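You operate a simulated robot arm through the tools that you are given. There is no shell and no other tool. Be economical: measure what you need, move in short steps, check, and stop when the job is done.

You run a simulated robot arm. Do the job below in one go: nothing can be reset, and whatever is moved stays where it is left.

Task
Take the box that says "tomato" from the small table and put it on top of the garden lamp.

Only the result counts: the job must be done as asked and must still hold three seconds after the hand-in. Knocking over, shifting, dropping, spilling or breaking anything else fails it.

Robot
A 7-joint arm with a two-finger parallel gripper, fixed in place. Base frame: the origin is at the foot of the arm, x ahead of it, y to its left, z up; the work surface is at about z = 78. Readings come in cm, rad, newtons and seconds.
With the tool pointing down near the work surface it reaches from about 22 to 68 cm from the base axis. Its first joint turns from -1.152 to 1.152 rad. Payload 2.4 kg.
The TCP is the grasp point between the finger pads, 3 cm short of the fingertips. In the tool frame z runs along the fingers and y along their closing line. The gripper opens to 9.4 cm. The fingers are 2.8 cm wide and 1 cm thick; the gripper's body (5 by 9.6 cm) begins 5.5 cm behind the TCP.
Orientation is that of the tool frame in the base frame, as a unit quaternion [x, y, z, w]. With the fingers straight down and closing along the base's y, the tool's x points along the base's -x, its y along +y and its z along -z.

Tools
- The arm moves only by the tool drive_tool. Its argument "motion" is a list of rows, each a list of 7 numbers: the shift along the tool's x, y, z in mm, then the turn, a rotation vector about the tool's x, y, z in rad, then the finger opening in mm, from 0 to 94. In form: [[x, y, z, wx, wy, wz, hand], ...]. A call has 1 to 8 rows; each row shifts and turns the commanded pose from where the row before left it, along the tool's axes as they then stand. Rows are played at 5 a second. More than 5 cm and 0.15 rad between two rows, or a gripper value outside its range, and nothing of the call is played. Where a pose cannot be reached the arm comes as near as it can. A force on the tool above 40 N (or 10 N above the force at the start of the call, whichever is more), or a blocked arm, ends the call early, and 0.2 s more pass. Each finger travels about 15.3 cm/s and halts on what it meets, pressing with about 34 N; the grip force reading is that of the motor and also rises with nothing between the fingers. The clock runs only during rows and for 0.2 s after the last one: add rows that do not move to give the fingers time. The reply holds the time, the measured pose of the TCP, the force on the tool along the base axes, the opening and the grip force, in the units named above and with some noise.
- Cameras (640 x 400 px; columns grow to the right, rows downward): "scene" is fixed at [4.14, 48.76, 143.05]; the picture's right is [-0.64, -0.77, 0.00], its down [-0.55, 0.46, -0.70] and it looks along [0.53, -0.45, -0.72] (base axes); focal length 368 px, centre (320, 200). "wrist" rides on the gripper at [7.6, 1.4, -10.2] in the tool frame; the picture's right is [-0.18, 0.98, 0.00], its down [-0.75, -0.14, -0.64] and it looks along [-0.63, -0.12, 0.77] (tool axes); focal length 243 px, centre (320, 200). There is no depth. A picture from a camera that has moved, and an enlarged one, comes with that camera's place and axes in the base frame and with its lens.
- camera(camera): a new picture of that camera. It takes no simulated time.
- inspect(camera, box): a new picture of the part [left, top, right, bottom] of that camera's present view, enlarged. It takes no simulated time.
- sign_off(): hands the job in; it is judged then, once.

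Work in short steps. Places have to be worked out from the pictures, the camera data and where the tool is seen: move nearer, look again, correct. Check each grasp and each placing, and mend what went wrong. You have 90 turns and 46 pictures in all, those below and enlarged ones among them. Open the gripper and draw the arm clear of the work before you hand the job in, unless the task says otherwise; then end with one line.

The tools are called after ">>>" by a JSON object that holds its "api" and its "payload". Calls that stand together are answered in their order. drive_tool: Moves the arm, as the interface text tells. Its arguments: {"type":"object","properties":{"motion":{"type":"array","items":{"type":"array","items":{"type":"number"}}}},"required":["motion"]} The other tools are called the same way: camera (camera) takes a picture; inspect (camera, box) takes an enlarged picture of a part of a camera's view; sign_off () hands the job in.

At the start:

```text
clock: 0.0
tcp_pos: [26.51, 20.82, 115.56]
tool_rot: [0.0, 1.0, 0.001, 0.0]
contact_force: [0.2, -0.1, 0.0]
finger_gap: 9.4
grip_force: 0.1
```

scene: 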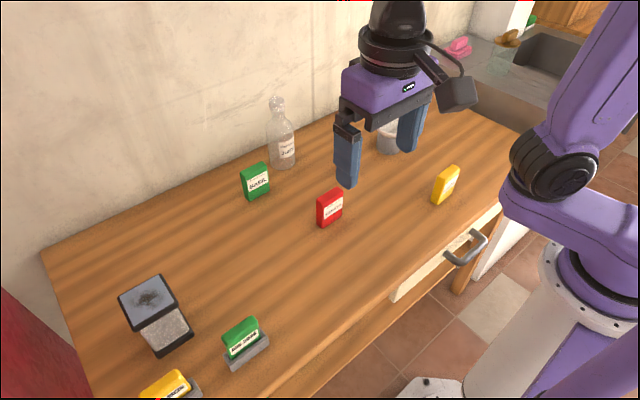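
wrist: 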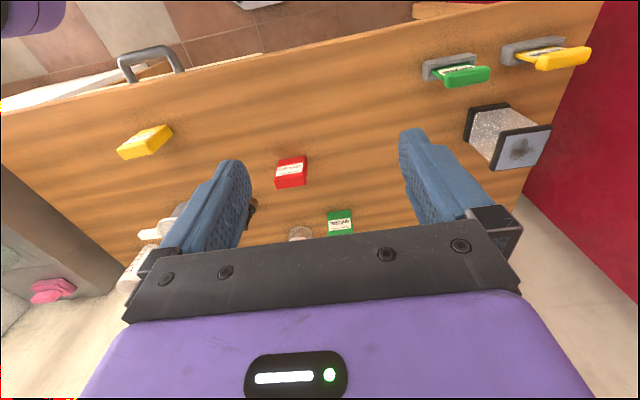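

I'll enlarge the scene to read the labels on the boxes and look at the lamp.

>>> {"api": "inspect", "payload": {"camera": "scene", "box": [220, 140, 480, 300]}}

>>> {"api": "inspect", "payload": {"camera": "scene", "box": [100, 250, 300, 400]}}

```text
2.46 times, centred on (350, 220) of scene
camera zoom: at [4.14, 48.76, 143.05], right [-0.64, -0.77, 0.0], down [-0.55, 0.46, -0.7], along [0.53, -0.45, -0.72], focal length 906 px, centre (246, 151)
```

zoom: 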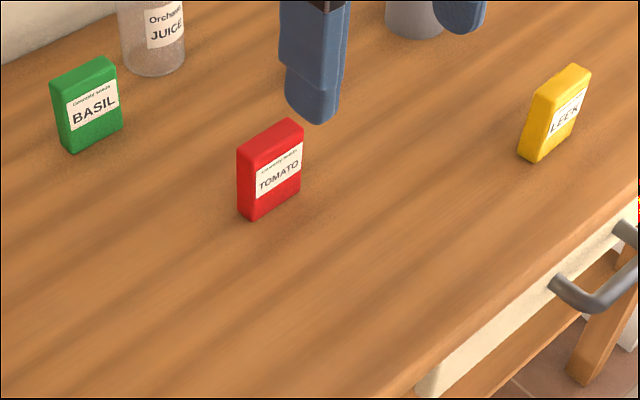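

```text
2.67 times, centred on (200, 325) of scene
camera zoom: at [4.14, 48.76, 143.05], right [-0.64, -0.77, 0.0], down [-0.55, 0.46, -0.7], along [0.53, -0.45, -0.72], focal length 982 px, centre (640, -133)
```

zoom: 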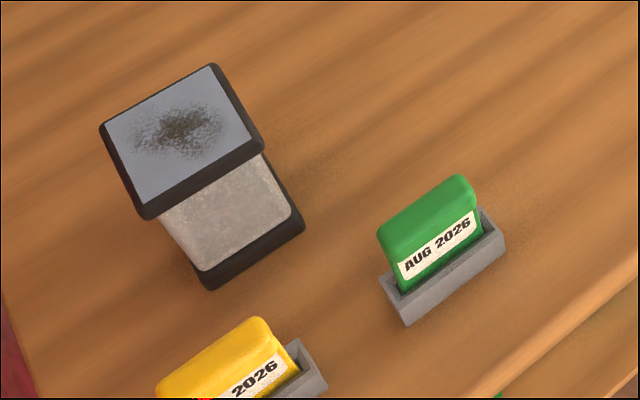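

The red box reads TOMATO: it's about 2 x 6 x 7.5 cm, centred near (45.8, 10.4), with its long side along y. The garden lamp (square cap) has its top near (44, 51, 89.5). I'll move above the tomato box.

>>> {"api": "drive_tool", "payload": {"motion": [[-32.2, -17.3, 25, 0, 0, 0, 94], [-32.2, -17.3, 25, 0, 0, 0, 94], [-32.2, -17.3, 25, 0, 0, 0, 94], [-32.2, -17.3, 25, 0, 0, 0, 94], [-32.2, -17.3, 25, 0, 0, 0, 94], [-32.2, -17.3, 25, 0, 0, 0, 94], [0, 0, 0, 0, 0, 0, 94]]}}

>>> {"api": "camera", "payload": {"camera": "wrist"}}

>>> {"api": "camera", "payload": {"camera": "scene"}}

```text
clock: 1.6
tcp_pos: [45.71, 10.6, 100.57]
tool_rot: [0.001, 1.0, 0.0, 0.001]
contact_force: [0.7, 0.6, -0.6]
finger_gap: 9.38
grip_force: 0.1
```

```text
41 pictures are left
camera wrist: at [38.19, 11.88, 110.76], right [0.18, 0.98, 0.0], down [0.75, -0.14, 0.64], along [0.63, -0.12, -0.77], focal length 243 px, centre (320, 200)
```

wrist: 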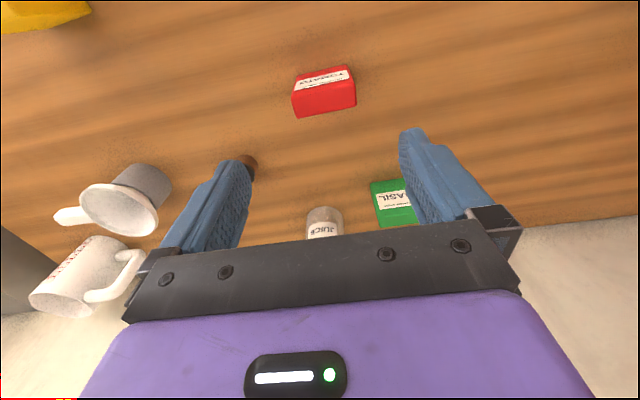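

```text
40 pictures are left
```

scene: 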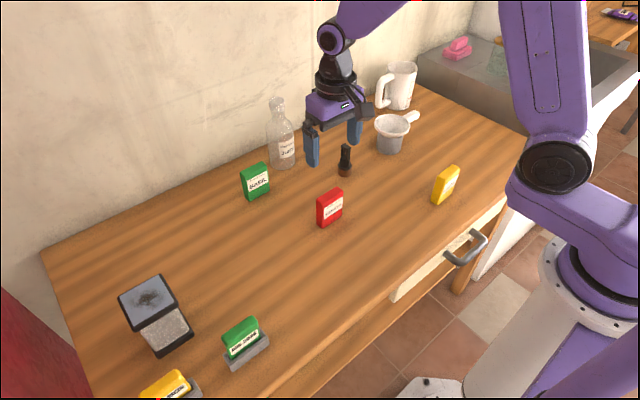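

The wrist view puts the box centre at about (46.0, 10.7). I'll shift 3 mm forward and descend to z≈90, with the fingertips just above the box top.

>>> {"api": "drive_tool", "payload": {"motion": [[-3, 0, 40, 0, 0, 0, 94], [0, 0, 40, 0, 0, 0, 94], [0, 0, 26, 0, 0, 0, 94], [0, 0, 0, 0, 0, 0, 94]]}}

>>> {"api": "inspect", "payload": {"camera": "scene", "box": [250, 120, 410, 240]}}

>>> {"api": "camera", "payload": {"camera": "wrist"}}

```text
clock: 2.6
tcp_pos: [46.01, 10.6, 89.82]
tool_rot: [0.0, 1.0, -0.001, 0.0]
contact_force: [0.7, -0.3, 0.6]
finger_gap: 9.39
grip_force: 0.1
```

```text
3.33 times, centred on (330, 180) of scene
camera zoom: at [4.14, 48.76, 143.05], right [-0.64, -0.77, 0.0], down [-0.55, 0.46, -0.7], along [0.53, -0.45, -0.72], focal length 1227 px, centre (287, 267)
```

zoom: 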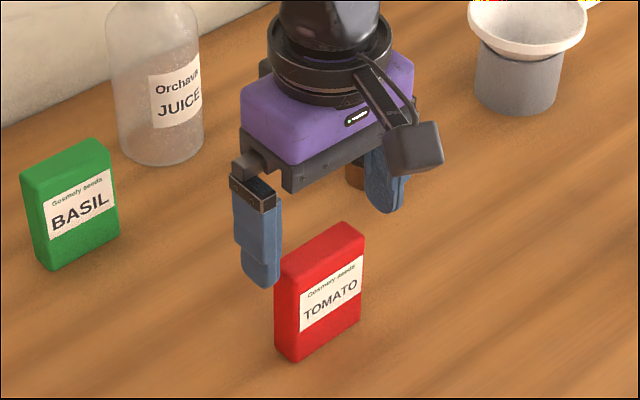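

```text
38 pictures are left
camera wrist: at [38.45, 11.92, 100.05], right [0.18, 0.98, 0.0], down [0.75, -0.14, 0.64], along [0.63, -0.12, -0.77], focal length 243 px, centre (320, 200)
```

wrist: 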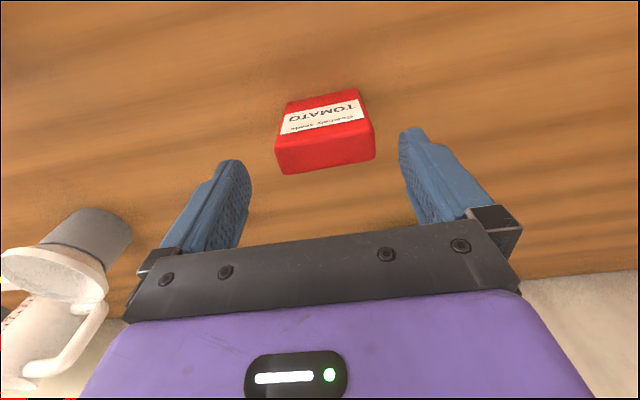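

The box is centred at about (46.1, 10.8). I'll nudge 2 mm, descend to z=83 and close.

>>> {"api": "drive_tool", "payload": {"motion": [[-1, 2, 24, 0, 0, 0, 94], [0, 0, 24, 0, 0, 0, 94], [0, 0, 20, 0, 0, 0, 94], [0, 0, 0, 0, 0, 0, 94], [0, 0, 0, 0, 0, 0, 50], [0, 0, 0, 0, 0, 0, 50], [0, 0, 0, 0, 0, 0, 50]]}}

>>> {"api": "inspect", "payload": {"camera": "scene", "box": [250, 120, 410, 240]}}

```text
clock: 4.2
tcp_pos: [46.16, 10.74, 83.14]
tool_rot: [0.0, 1.0, 0.0, 0.0]
contact_force: [0.2, 0.3, 0.0]
finger_gap: 6.72
grip_force: 33.8
```

```text
3.33 times, centred on (330, 180) of scene
camera zoom: at [4.14, 48.76, 143.05], right [-0.64, -0.77, 0.0], down [-0.55, 0.46, -0.7], along [0.53, -0.45, -0.72], focal length 1227 px, centre (287, 267)
```

zoom: 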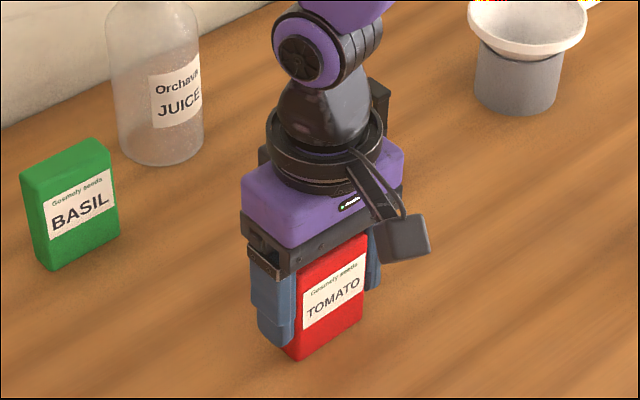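

The box is gripped at 6.7 cm with a grip force of 34 N. I'll lift it straight up.

>>> {"api": "drive_tool", "payload": {"motion": [[0, 0, -20, 0, 0, 0, 50], [0, 0, -40, 0, 0, 0, 50], [0, 0, -45, 0, 0, 0, 50], [0, 0, -45, 0, 0, 0, 50], [0, 0, -45, 0, 0, 0, 50], [0, 0, 0, 0, 0, 0, 50]]}}

>>> {"api": "camera", "payload": {"camera": "wrist"}}

>>> {"api": "camera", "payload": {"camera": "scene"}}

```text
clock: 5.6
tcp_pos: [46.54, 10.39, 102.51]
tool_rot: [0.0, 1.0, 0.0, 0.0]
contact_force: [0.2, 0.9, -1.5]
finger_gap: 6.71
grip_force: 34.1
```

```text
36 pictures are left
camera wrist: at [38.86, 11.73, 112.77], right [0.18, 0.98, 0.0], down [0.75, -0.14, 0.64], along [0.63, -0.12, -0.77], focal length 243 px, centre (320, 200)
```

wrist: 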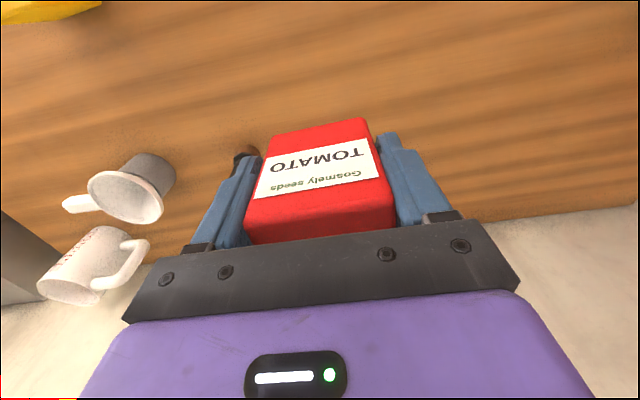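

```text
35 pictures are left
```

scene: 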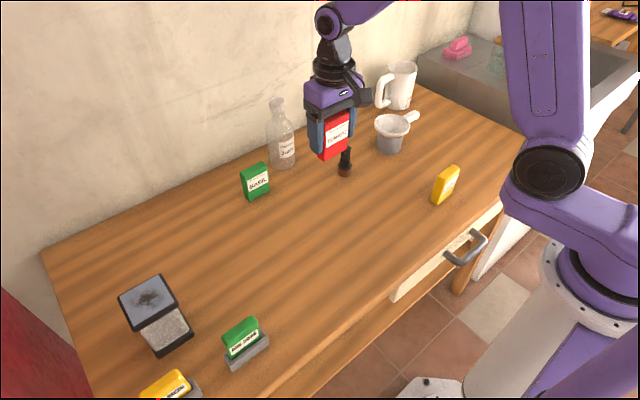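

The box is held. I'll carry it high toward the lamp, stopping a little short for a look.

>>> {"api": "drive_tool", "payload": {"motion": [[8, 37, -4, 0, 0, 0, 50], [8, 37, -4, 0, 0, 0, 50], [8, 37, -4, 0, 0, 0, 50], [8, 37, -4, 0, 0, 0, 50], [8, 37, -4, 0, 0, 0, 50], [8, 37, -4, 0, 0, 0, 50], [8, 37, -4, 0, 0, 0, 50], [0, 0, 0, 0, 0, 0, 50]]}}

>>> {"api": "camera", "payload": {"camera": "wrist"}}

>>> {"api": "camera", "payload": {"camera": "scene"}}

```text
clock: 7.4
tcp_pos: [40.88, 36.71, 105.39]
tool_rot: [0.0, 1.0, 0.0, 0.0]
contact_force: [-0.3, -0.2, 0.6]
finger_gap: 6.72
grip_force: 33.9
```

```text
34 pictures are left
camera wrist: at [33.33, 37.94, 115.6], right [0.18, 0.98, 0.0], down [0.75, -0.14, 0.64], along [0.63, -0.12, -0.77], focal length 243 px, centre (320, 200)
```

wrist: 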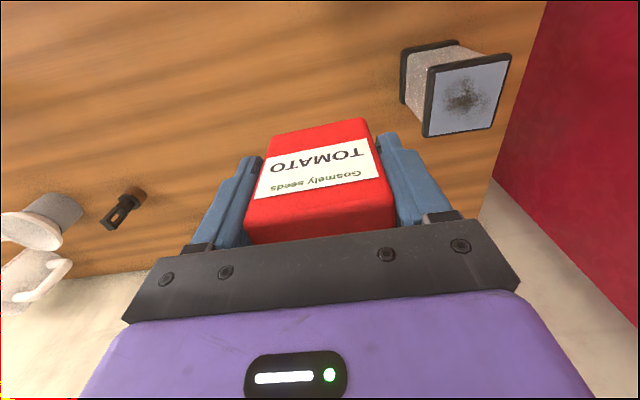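

```text
33 pictures are left
```

scene: 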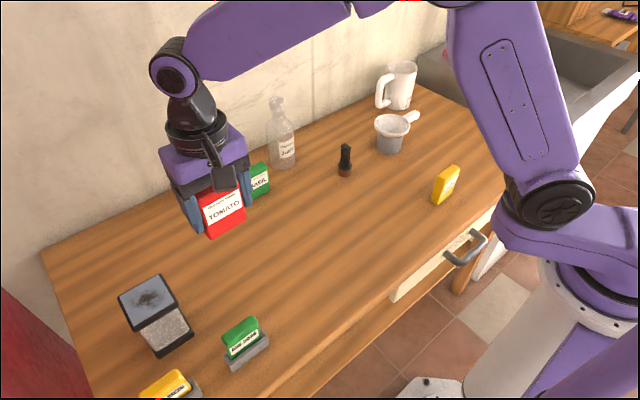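

Both views put the lamp top's centre at (44.0, 50.9), z≈89.4, with a side of about 7.3 cm. I'll move above it at z≈104.

>>> {"api": "drive_tool", "payload": {"motion": [[-8, 35.5, 3, 0, 0, 0, 50], [-8, 35.5, 3, 0, 0, 0, 50], [-8, 35.5, 3, 0, 0, 0, 50], [-8, 35.5, 3, 0, 0, 0, 50], [0, 0, 0, 0, 0, 0, 50], [0, 0, 0, 0, 0, 0, 50]]}}

>>> {"api": "camera", "payload": {"camera": "wrist"}}

>>> {"api": "camera", "payload": {"camera": "scene"}}

```text
clock: 8.8
tcp_pos: [43.99, 50.81, 104.2]
tool_rot: [0.0, 1.0, -0.001, 0.0]
contact_force: [-0.4, -1.2, -0.5]
finger_gap: 6.72
grip_force: 33.6
```

```text
32 pictures are left
camera wrist: at [36.48, 52.0, 114.44], right [0.18, 0.98, 0.0], down [0.75, -0.14, 0.64], along [0.63, -0.12, -0.77], focal length 243 px, centre (320, 200)
```

wrist: 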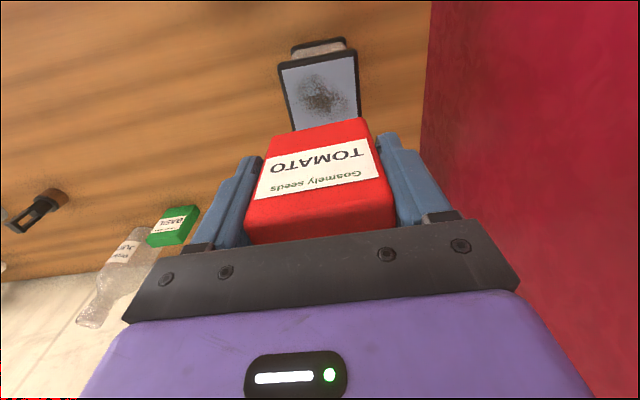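

```text
31 pictures are left
```

scene: 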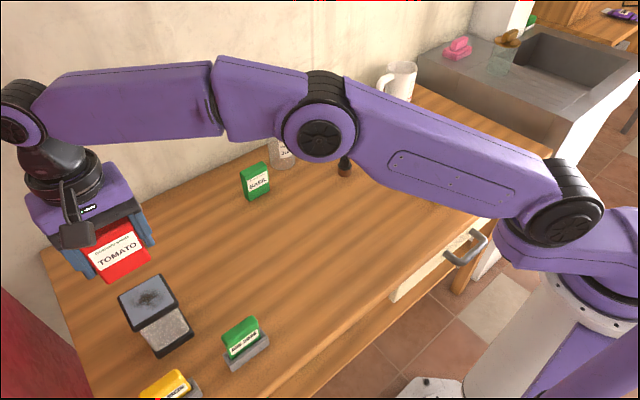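

The alignment holds: the lamp's near edge is at x≈40.6 and its centre at y≈50.9. I'll descend to about 1.5 cm above the top and check.

>>> {"api": "drive_tool", "payload": {"motion": [[-1, 1, 30, 0, 0, 0, 50], [0, 0, 30, 0, 0, 0, 50], [0, 0, 20, 0, 0, 0, 50], [0, 0, 0, 0, 0, 0, 50], [0, 0, 0, 0, 0, 0, 50]]}}

>>> {"api": "inspect", "payload": {"camera": "scene", "box": [60, 200, 260, 380]}}

>>> {"api": "camera", "payload": {"camera": "wrist"}}

```text
clock: 10.0
tcp_pos: [44.08, 50.9, 96.32]
tool_rot: [0.0, 1.0, 0.001, -0.001]
contact_force: [0.5, -0.2, -0.2]
finger_gap: 6.69
grip_force: 33.8
```

```text
2.22 times, centred on (160, 290) of scene
camera zoom: at [4.14, 48.76, 143.05], right [-0.64, -0.77, 0.0], down [-0.55, 0.46, -0.7], along [0.53, -0.45, -0.72], focal length 818 px, centre (676, 0)
```

zoom: 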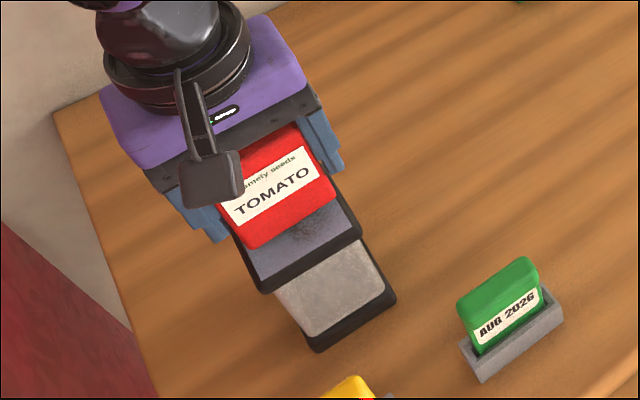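

```text
29 pictures are left
camera wrist: at [36.51, 52.05, 106.56], right [0.18, 0.98, 0.0], down [0.75, -0.14, 0.64], along [0.63, -0.12, -0.77], focal length 243 px, centre (320, 200)
```

wrist: 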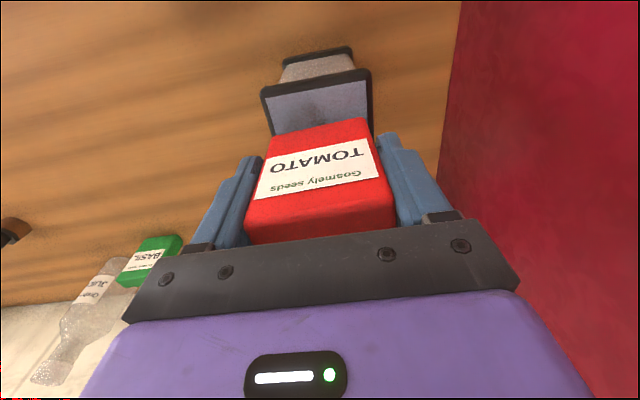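

The box is well centred and needs about 1.8 cm more. I'll lower it gently in small steps.

>>> {"api": "drive_tool", "payload": {"motion": [[0, 0, 5, 0, 0, 0, 50], [0, 0, 4, 0, 0, 0, 50], [0, 0, 3, 0, 0, 0, 50], [0, 0, 2, 0, 0, 0, 50], [0, 0, 0, 0, 0, 0, 50]]}}

>>> {"api": "inspect", "payload": {"camera": "scene", "box": [90, 240, 190, 340]}}

```text
clock: 11.2
tcp_pos: [44.16, 50.86, 95.24]
tool_rot: [0.0, 1.0, 0.003, 0.003]
contact_force: [0.1, -5.0, 32.3]
finger_gap: 6.7
grip_force: 34.6
```

```text
4.00 times, centred on (140, 290) of scene
camera zoom: at [4.09, 48.7, 143.07], right [-0.64, -0.77, 0.0], down [-0.55, 0.46, -0.7], along [0.53, -0.45, -0.72], focal length 1473 px, centre (1040, -160)
```

zoom: 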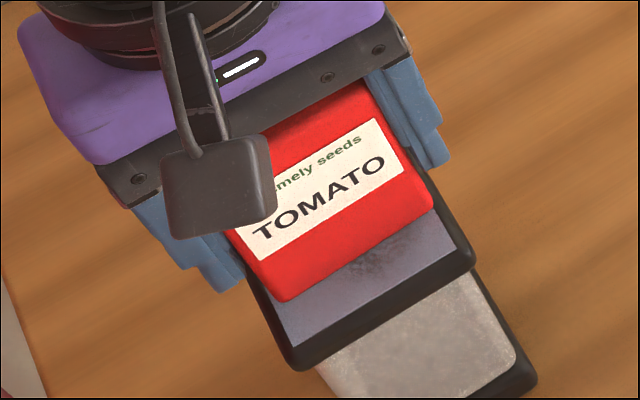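

The box touched at z≈95.2 with 32 N. I'll back off slightly so it rests with little load.

>>> {"api": "drive_tool", "payload": {"motion": [[0, 0, -2, 0, 0, 0, 50], [0, 0, 0, 0, 0, 0, 50]]}}

```text
clock: 11.8
tcp_pos: [44.1, 50.83, 95.13]
tool_rot: [0.001, 1.0, 0.001, 0.002]
contact_force: [5.2, 1.4, 21.7]
finger_gap: 6.7
grip_force: 34.4
```

The force is still 22 N, so I'll ease up a little more.

>>> {"api": "drive_tool", "payload": {"motion": [[0, 0, -2, 0, 0, 0, 50], [0, 0, 0, 0, 0, 0, 50]]}}

```text
clock: 12.4
tcp_pos: [43.83, 50.81, 95.28]
tool_rot: [-0.001, 1.0, -0.001, -0.001]
contact_force: [2.0, 0.1, 11.5]
finger_gap: 6.69
grip_force: 33.8
```

>>> {"api": "drive_tool", "payload": {"motion": [[0, 0, -1.5, 0, 0, 0, 50], [0, 0, 0, 0, 0, 0, 50]]}}

>>> {"api": "inspect", "payload": {"camera": "scene", "box": [90, 240, 190, 340]}}

```text
clock: 13.0
tcp_pos: [43.78, 50.77, 95.24]
tool_rot: [-0.001, 1.0, -0.002, -0.002]
contact_force: [-0.1, -0.2, -1.0]
finger_gap: 6.72
grip_force: 34.5
```

```text
4.00 times, centred on (140, 290) of scene
camera zoom: at [4.14, 48.76, 143.05], right [-0.64, -0.77, 0.0], down [-0.55, 0.46, -0.7], along [0.53, -0.45, -0.72], focal length 1473 px, centre (1040, -160)
```

zoom: 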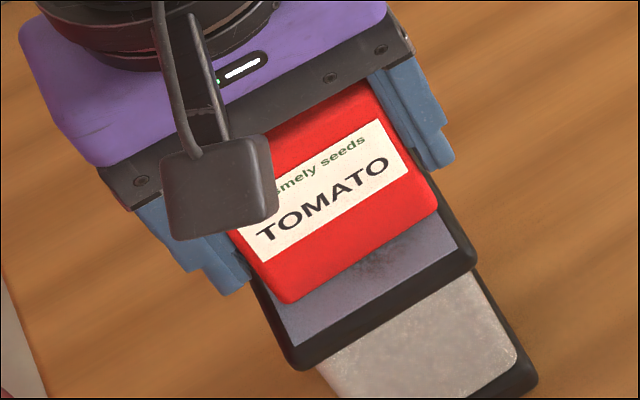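

The load is about zero and the box sits at contact. I'll release by opening gradually.

>>> {"api": "drive_tool", "payload": {"motion": [[0, 0, 0, 0, 0, 0, 68], [0, 0, 0, 0, 0, 0, 70], [0, 0, 0, 0, 0, 0, 74], [0, 0, 0, 0, 0, 0, 82], [0, 0, 0, 0, 0, 0, 92], [0, 0, 0, 0, 0, 0, 92]]}}

>>> {"api": "inspect", "payload": {"camera": "scene", "box": [90, 240, 190, 340]}}

>>> {"api": "camera", "payload": {"camera": "wrist"}}

```text
clock: 14.4
tcp_pos: [43.97, 50.75, 95.57]
tool_rot: [0.0, 1.0, 0.0, 0.0]
contact_force: [-0.6, -1.2, -0.8]
finger_gap: 9.22
grip_force: 0.1
```

```text
4.00 times, centred on (140, 290) of scene
camera zoom: at [4.14, 48.76, 143.05], right [-0.64, -0.77, 0.0], down [-0.55, 0.46, -0.7], along [0.53, -0.45, -0.72], focal length 1473 px, centre (1040, -160)
```

zoom: 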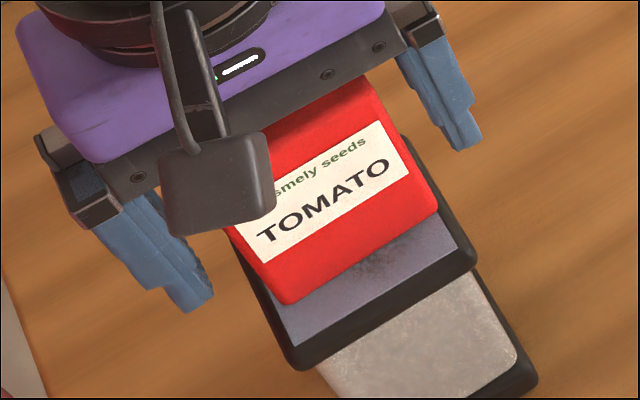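

```text
25 pictures are left
camera wrist: at [36.39, 52.08, 105.7], right [0.18, 0.98, 0.0], down [0.75, -0.14, 0.64], along [0.63, -0.12, -0.77], focal length 243 px, centre (320, 200)
```

wrist: 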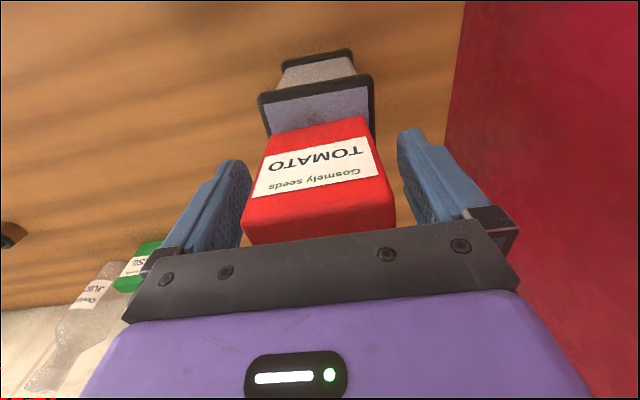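

The box stands free on the lamp with both fingers clear. I'll withdraw straight up, then away.

>>> {"api": "drive_tool", "payload": {"motion": [[0, 0, -20, 0, 0, 0, 92], [0, 0, -35, 0, 0, 0, 92], [0, 0, -40, 0, 0, 0, 92], [0, 0, -40, 0, 0, 0, 92], [20, -40, 0, 0, 0, 0, 92], [20, -40, 0, 0, 0, 0, 92], [20, -40, 0, 0, 0, 0, 92], [0, 0, 0, 0, 0, 0, 92]]}}

>>> {"api": "camera", "payload": {"camera": "scene"}}

>>> {"api": "inspect", "payload": {"camera": "scene", "box": [90, 220, 290, 400]}}

```text
clock: 16.2
tcp_pos: [37.78, 38.47, 109.01]
tool_rot: [0.0, 1.0, 0.0, 0.0]
contact_force: [0.5, -0.2, -0.7]
finger_gap: 9.21
grip_force: 0.1
out of reach, approached as far as the arm can: row 4
```

```text
24 pictures are left
```

scene: 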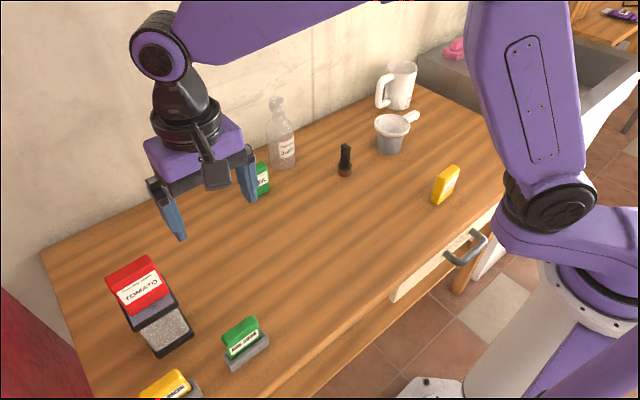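

```text
2.22 times, centred on (190, 310) of scene
camera zoom: at [4.14, 48.76, 143.05], right [-0.64, -0.77, 0.0], down [-0.55, 0.46, -0.7], along [0.53, -0.45, -0.72], focal length 818 px, centre (609, -44)
```

zoom: 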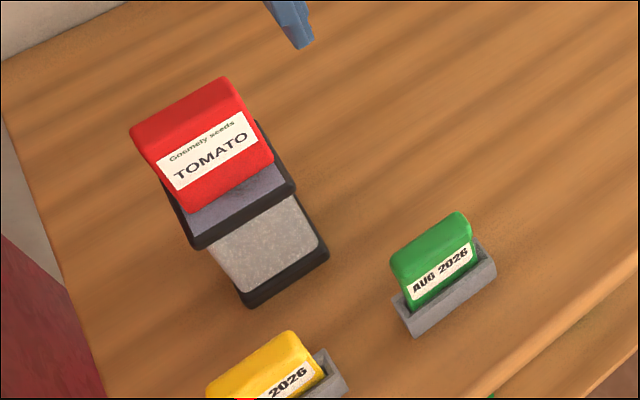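

The tomato box stands upright on the lamp, the lamp hasn't moved, and the arm is clear, so I'm handing in.

>>> {"api": "sign_off", "payload": {}}

```text
The job is handed in.
```

The "tomato" box is standing upright near the centre of the garden lamp's top, the gripper is open and clear, and nothing else was moved.
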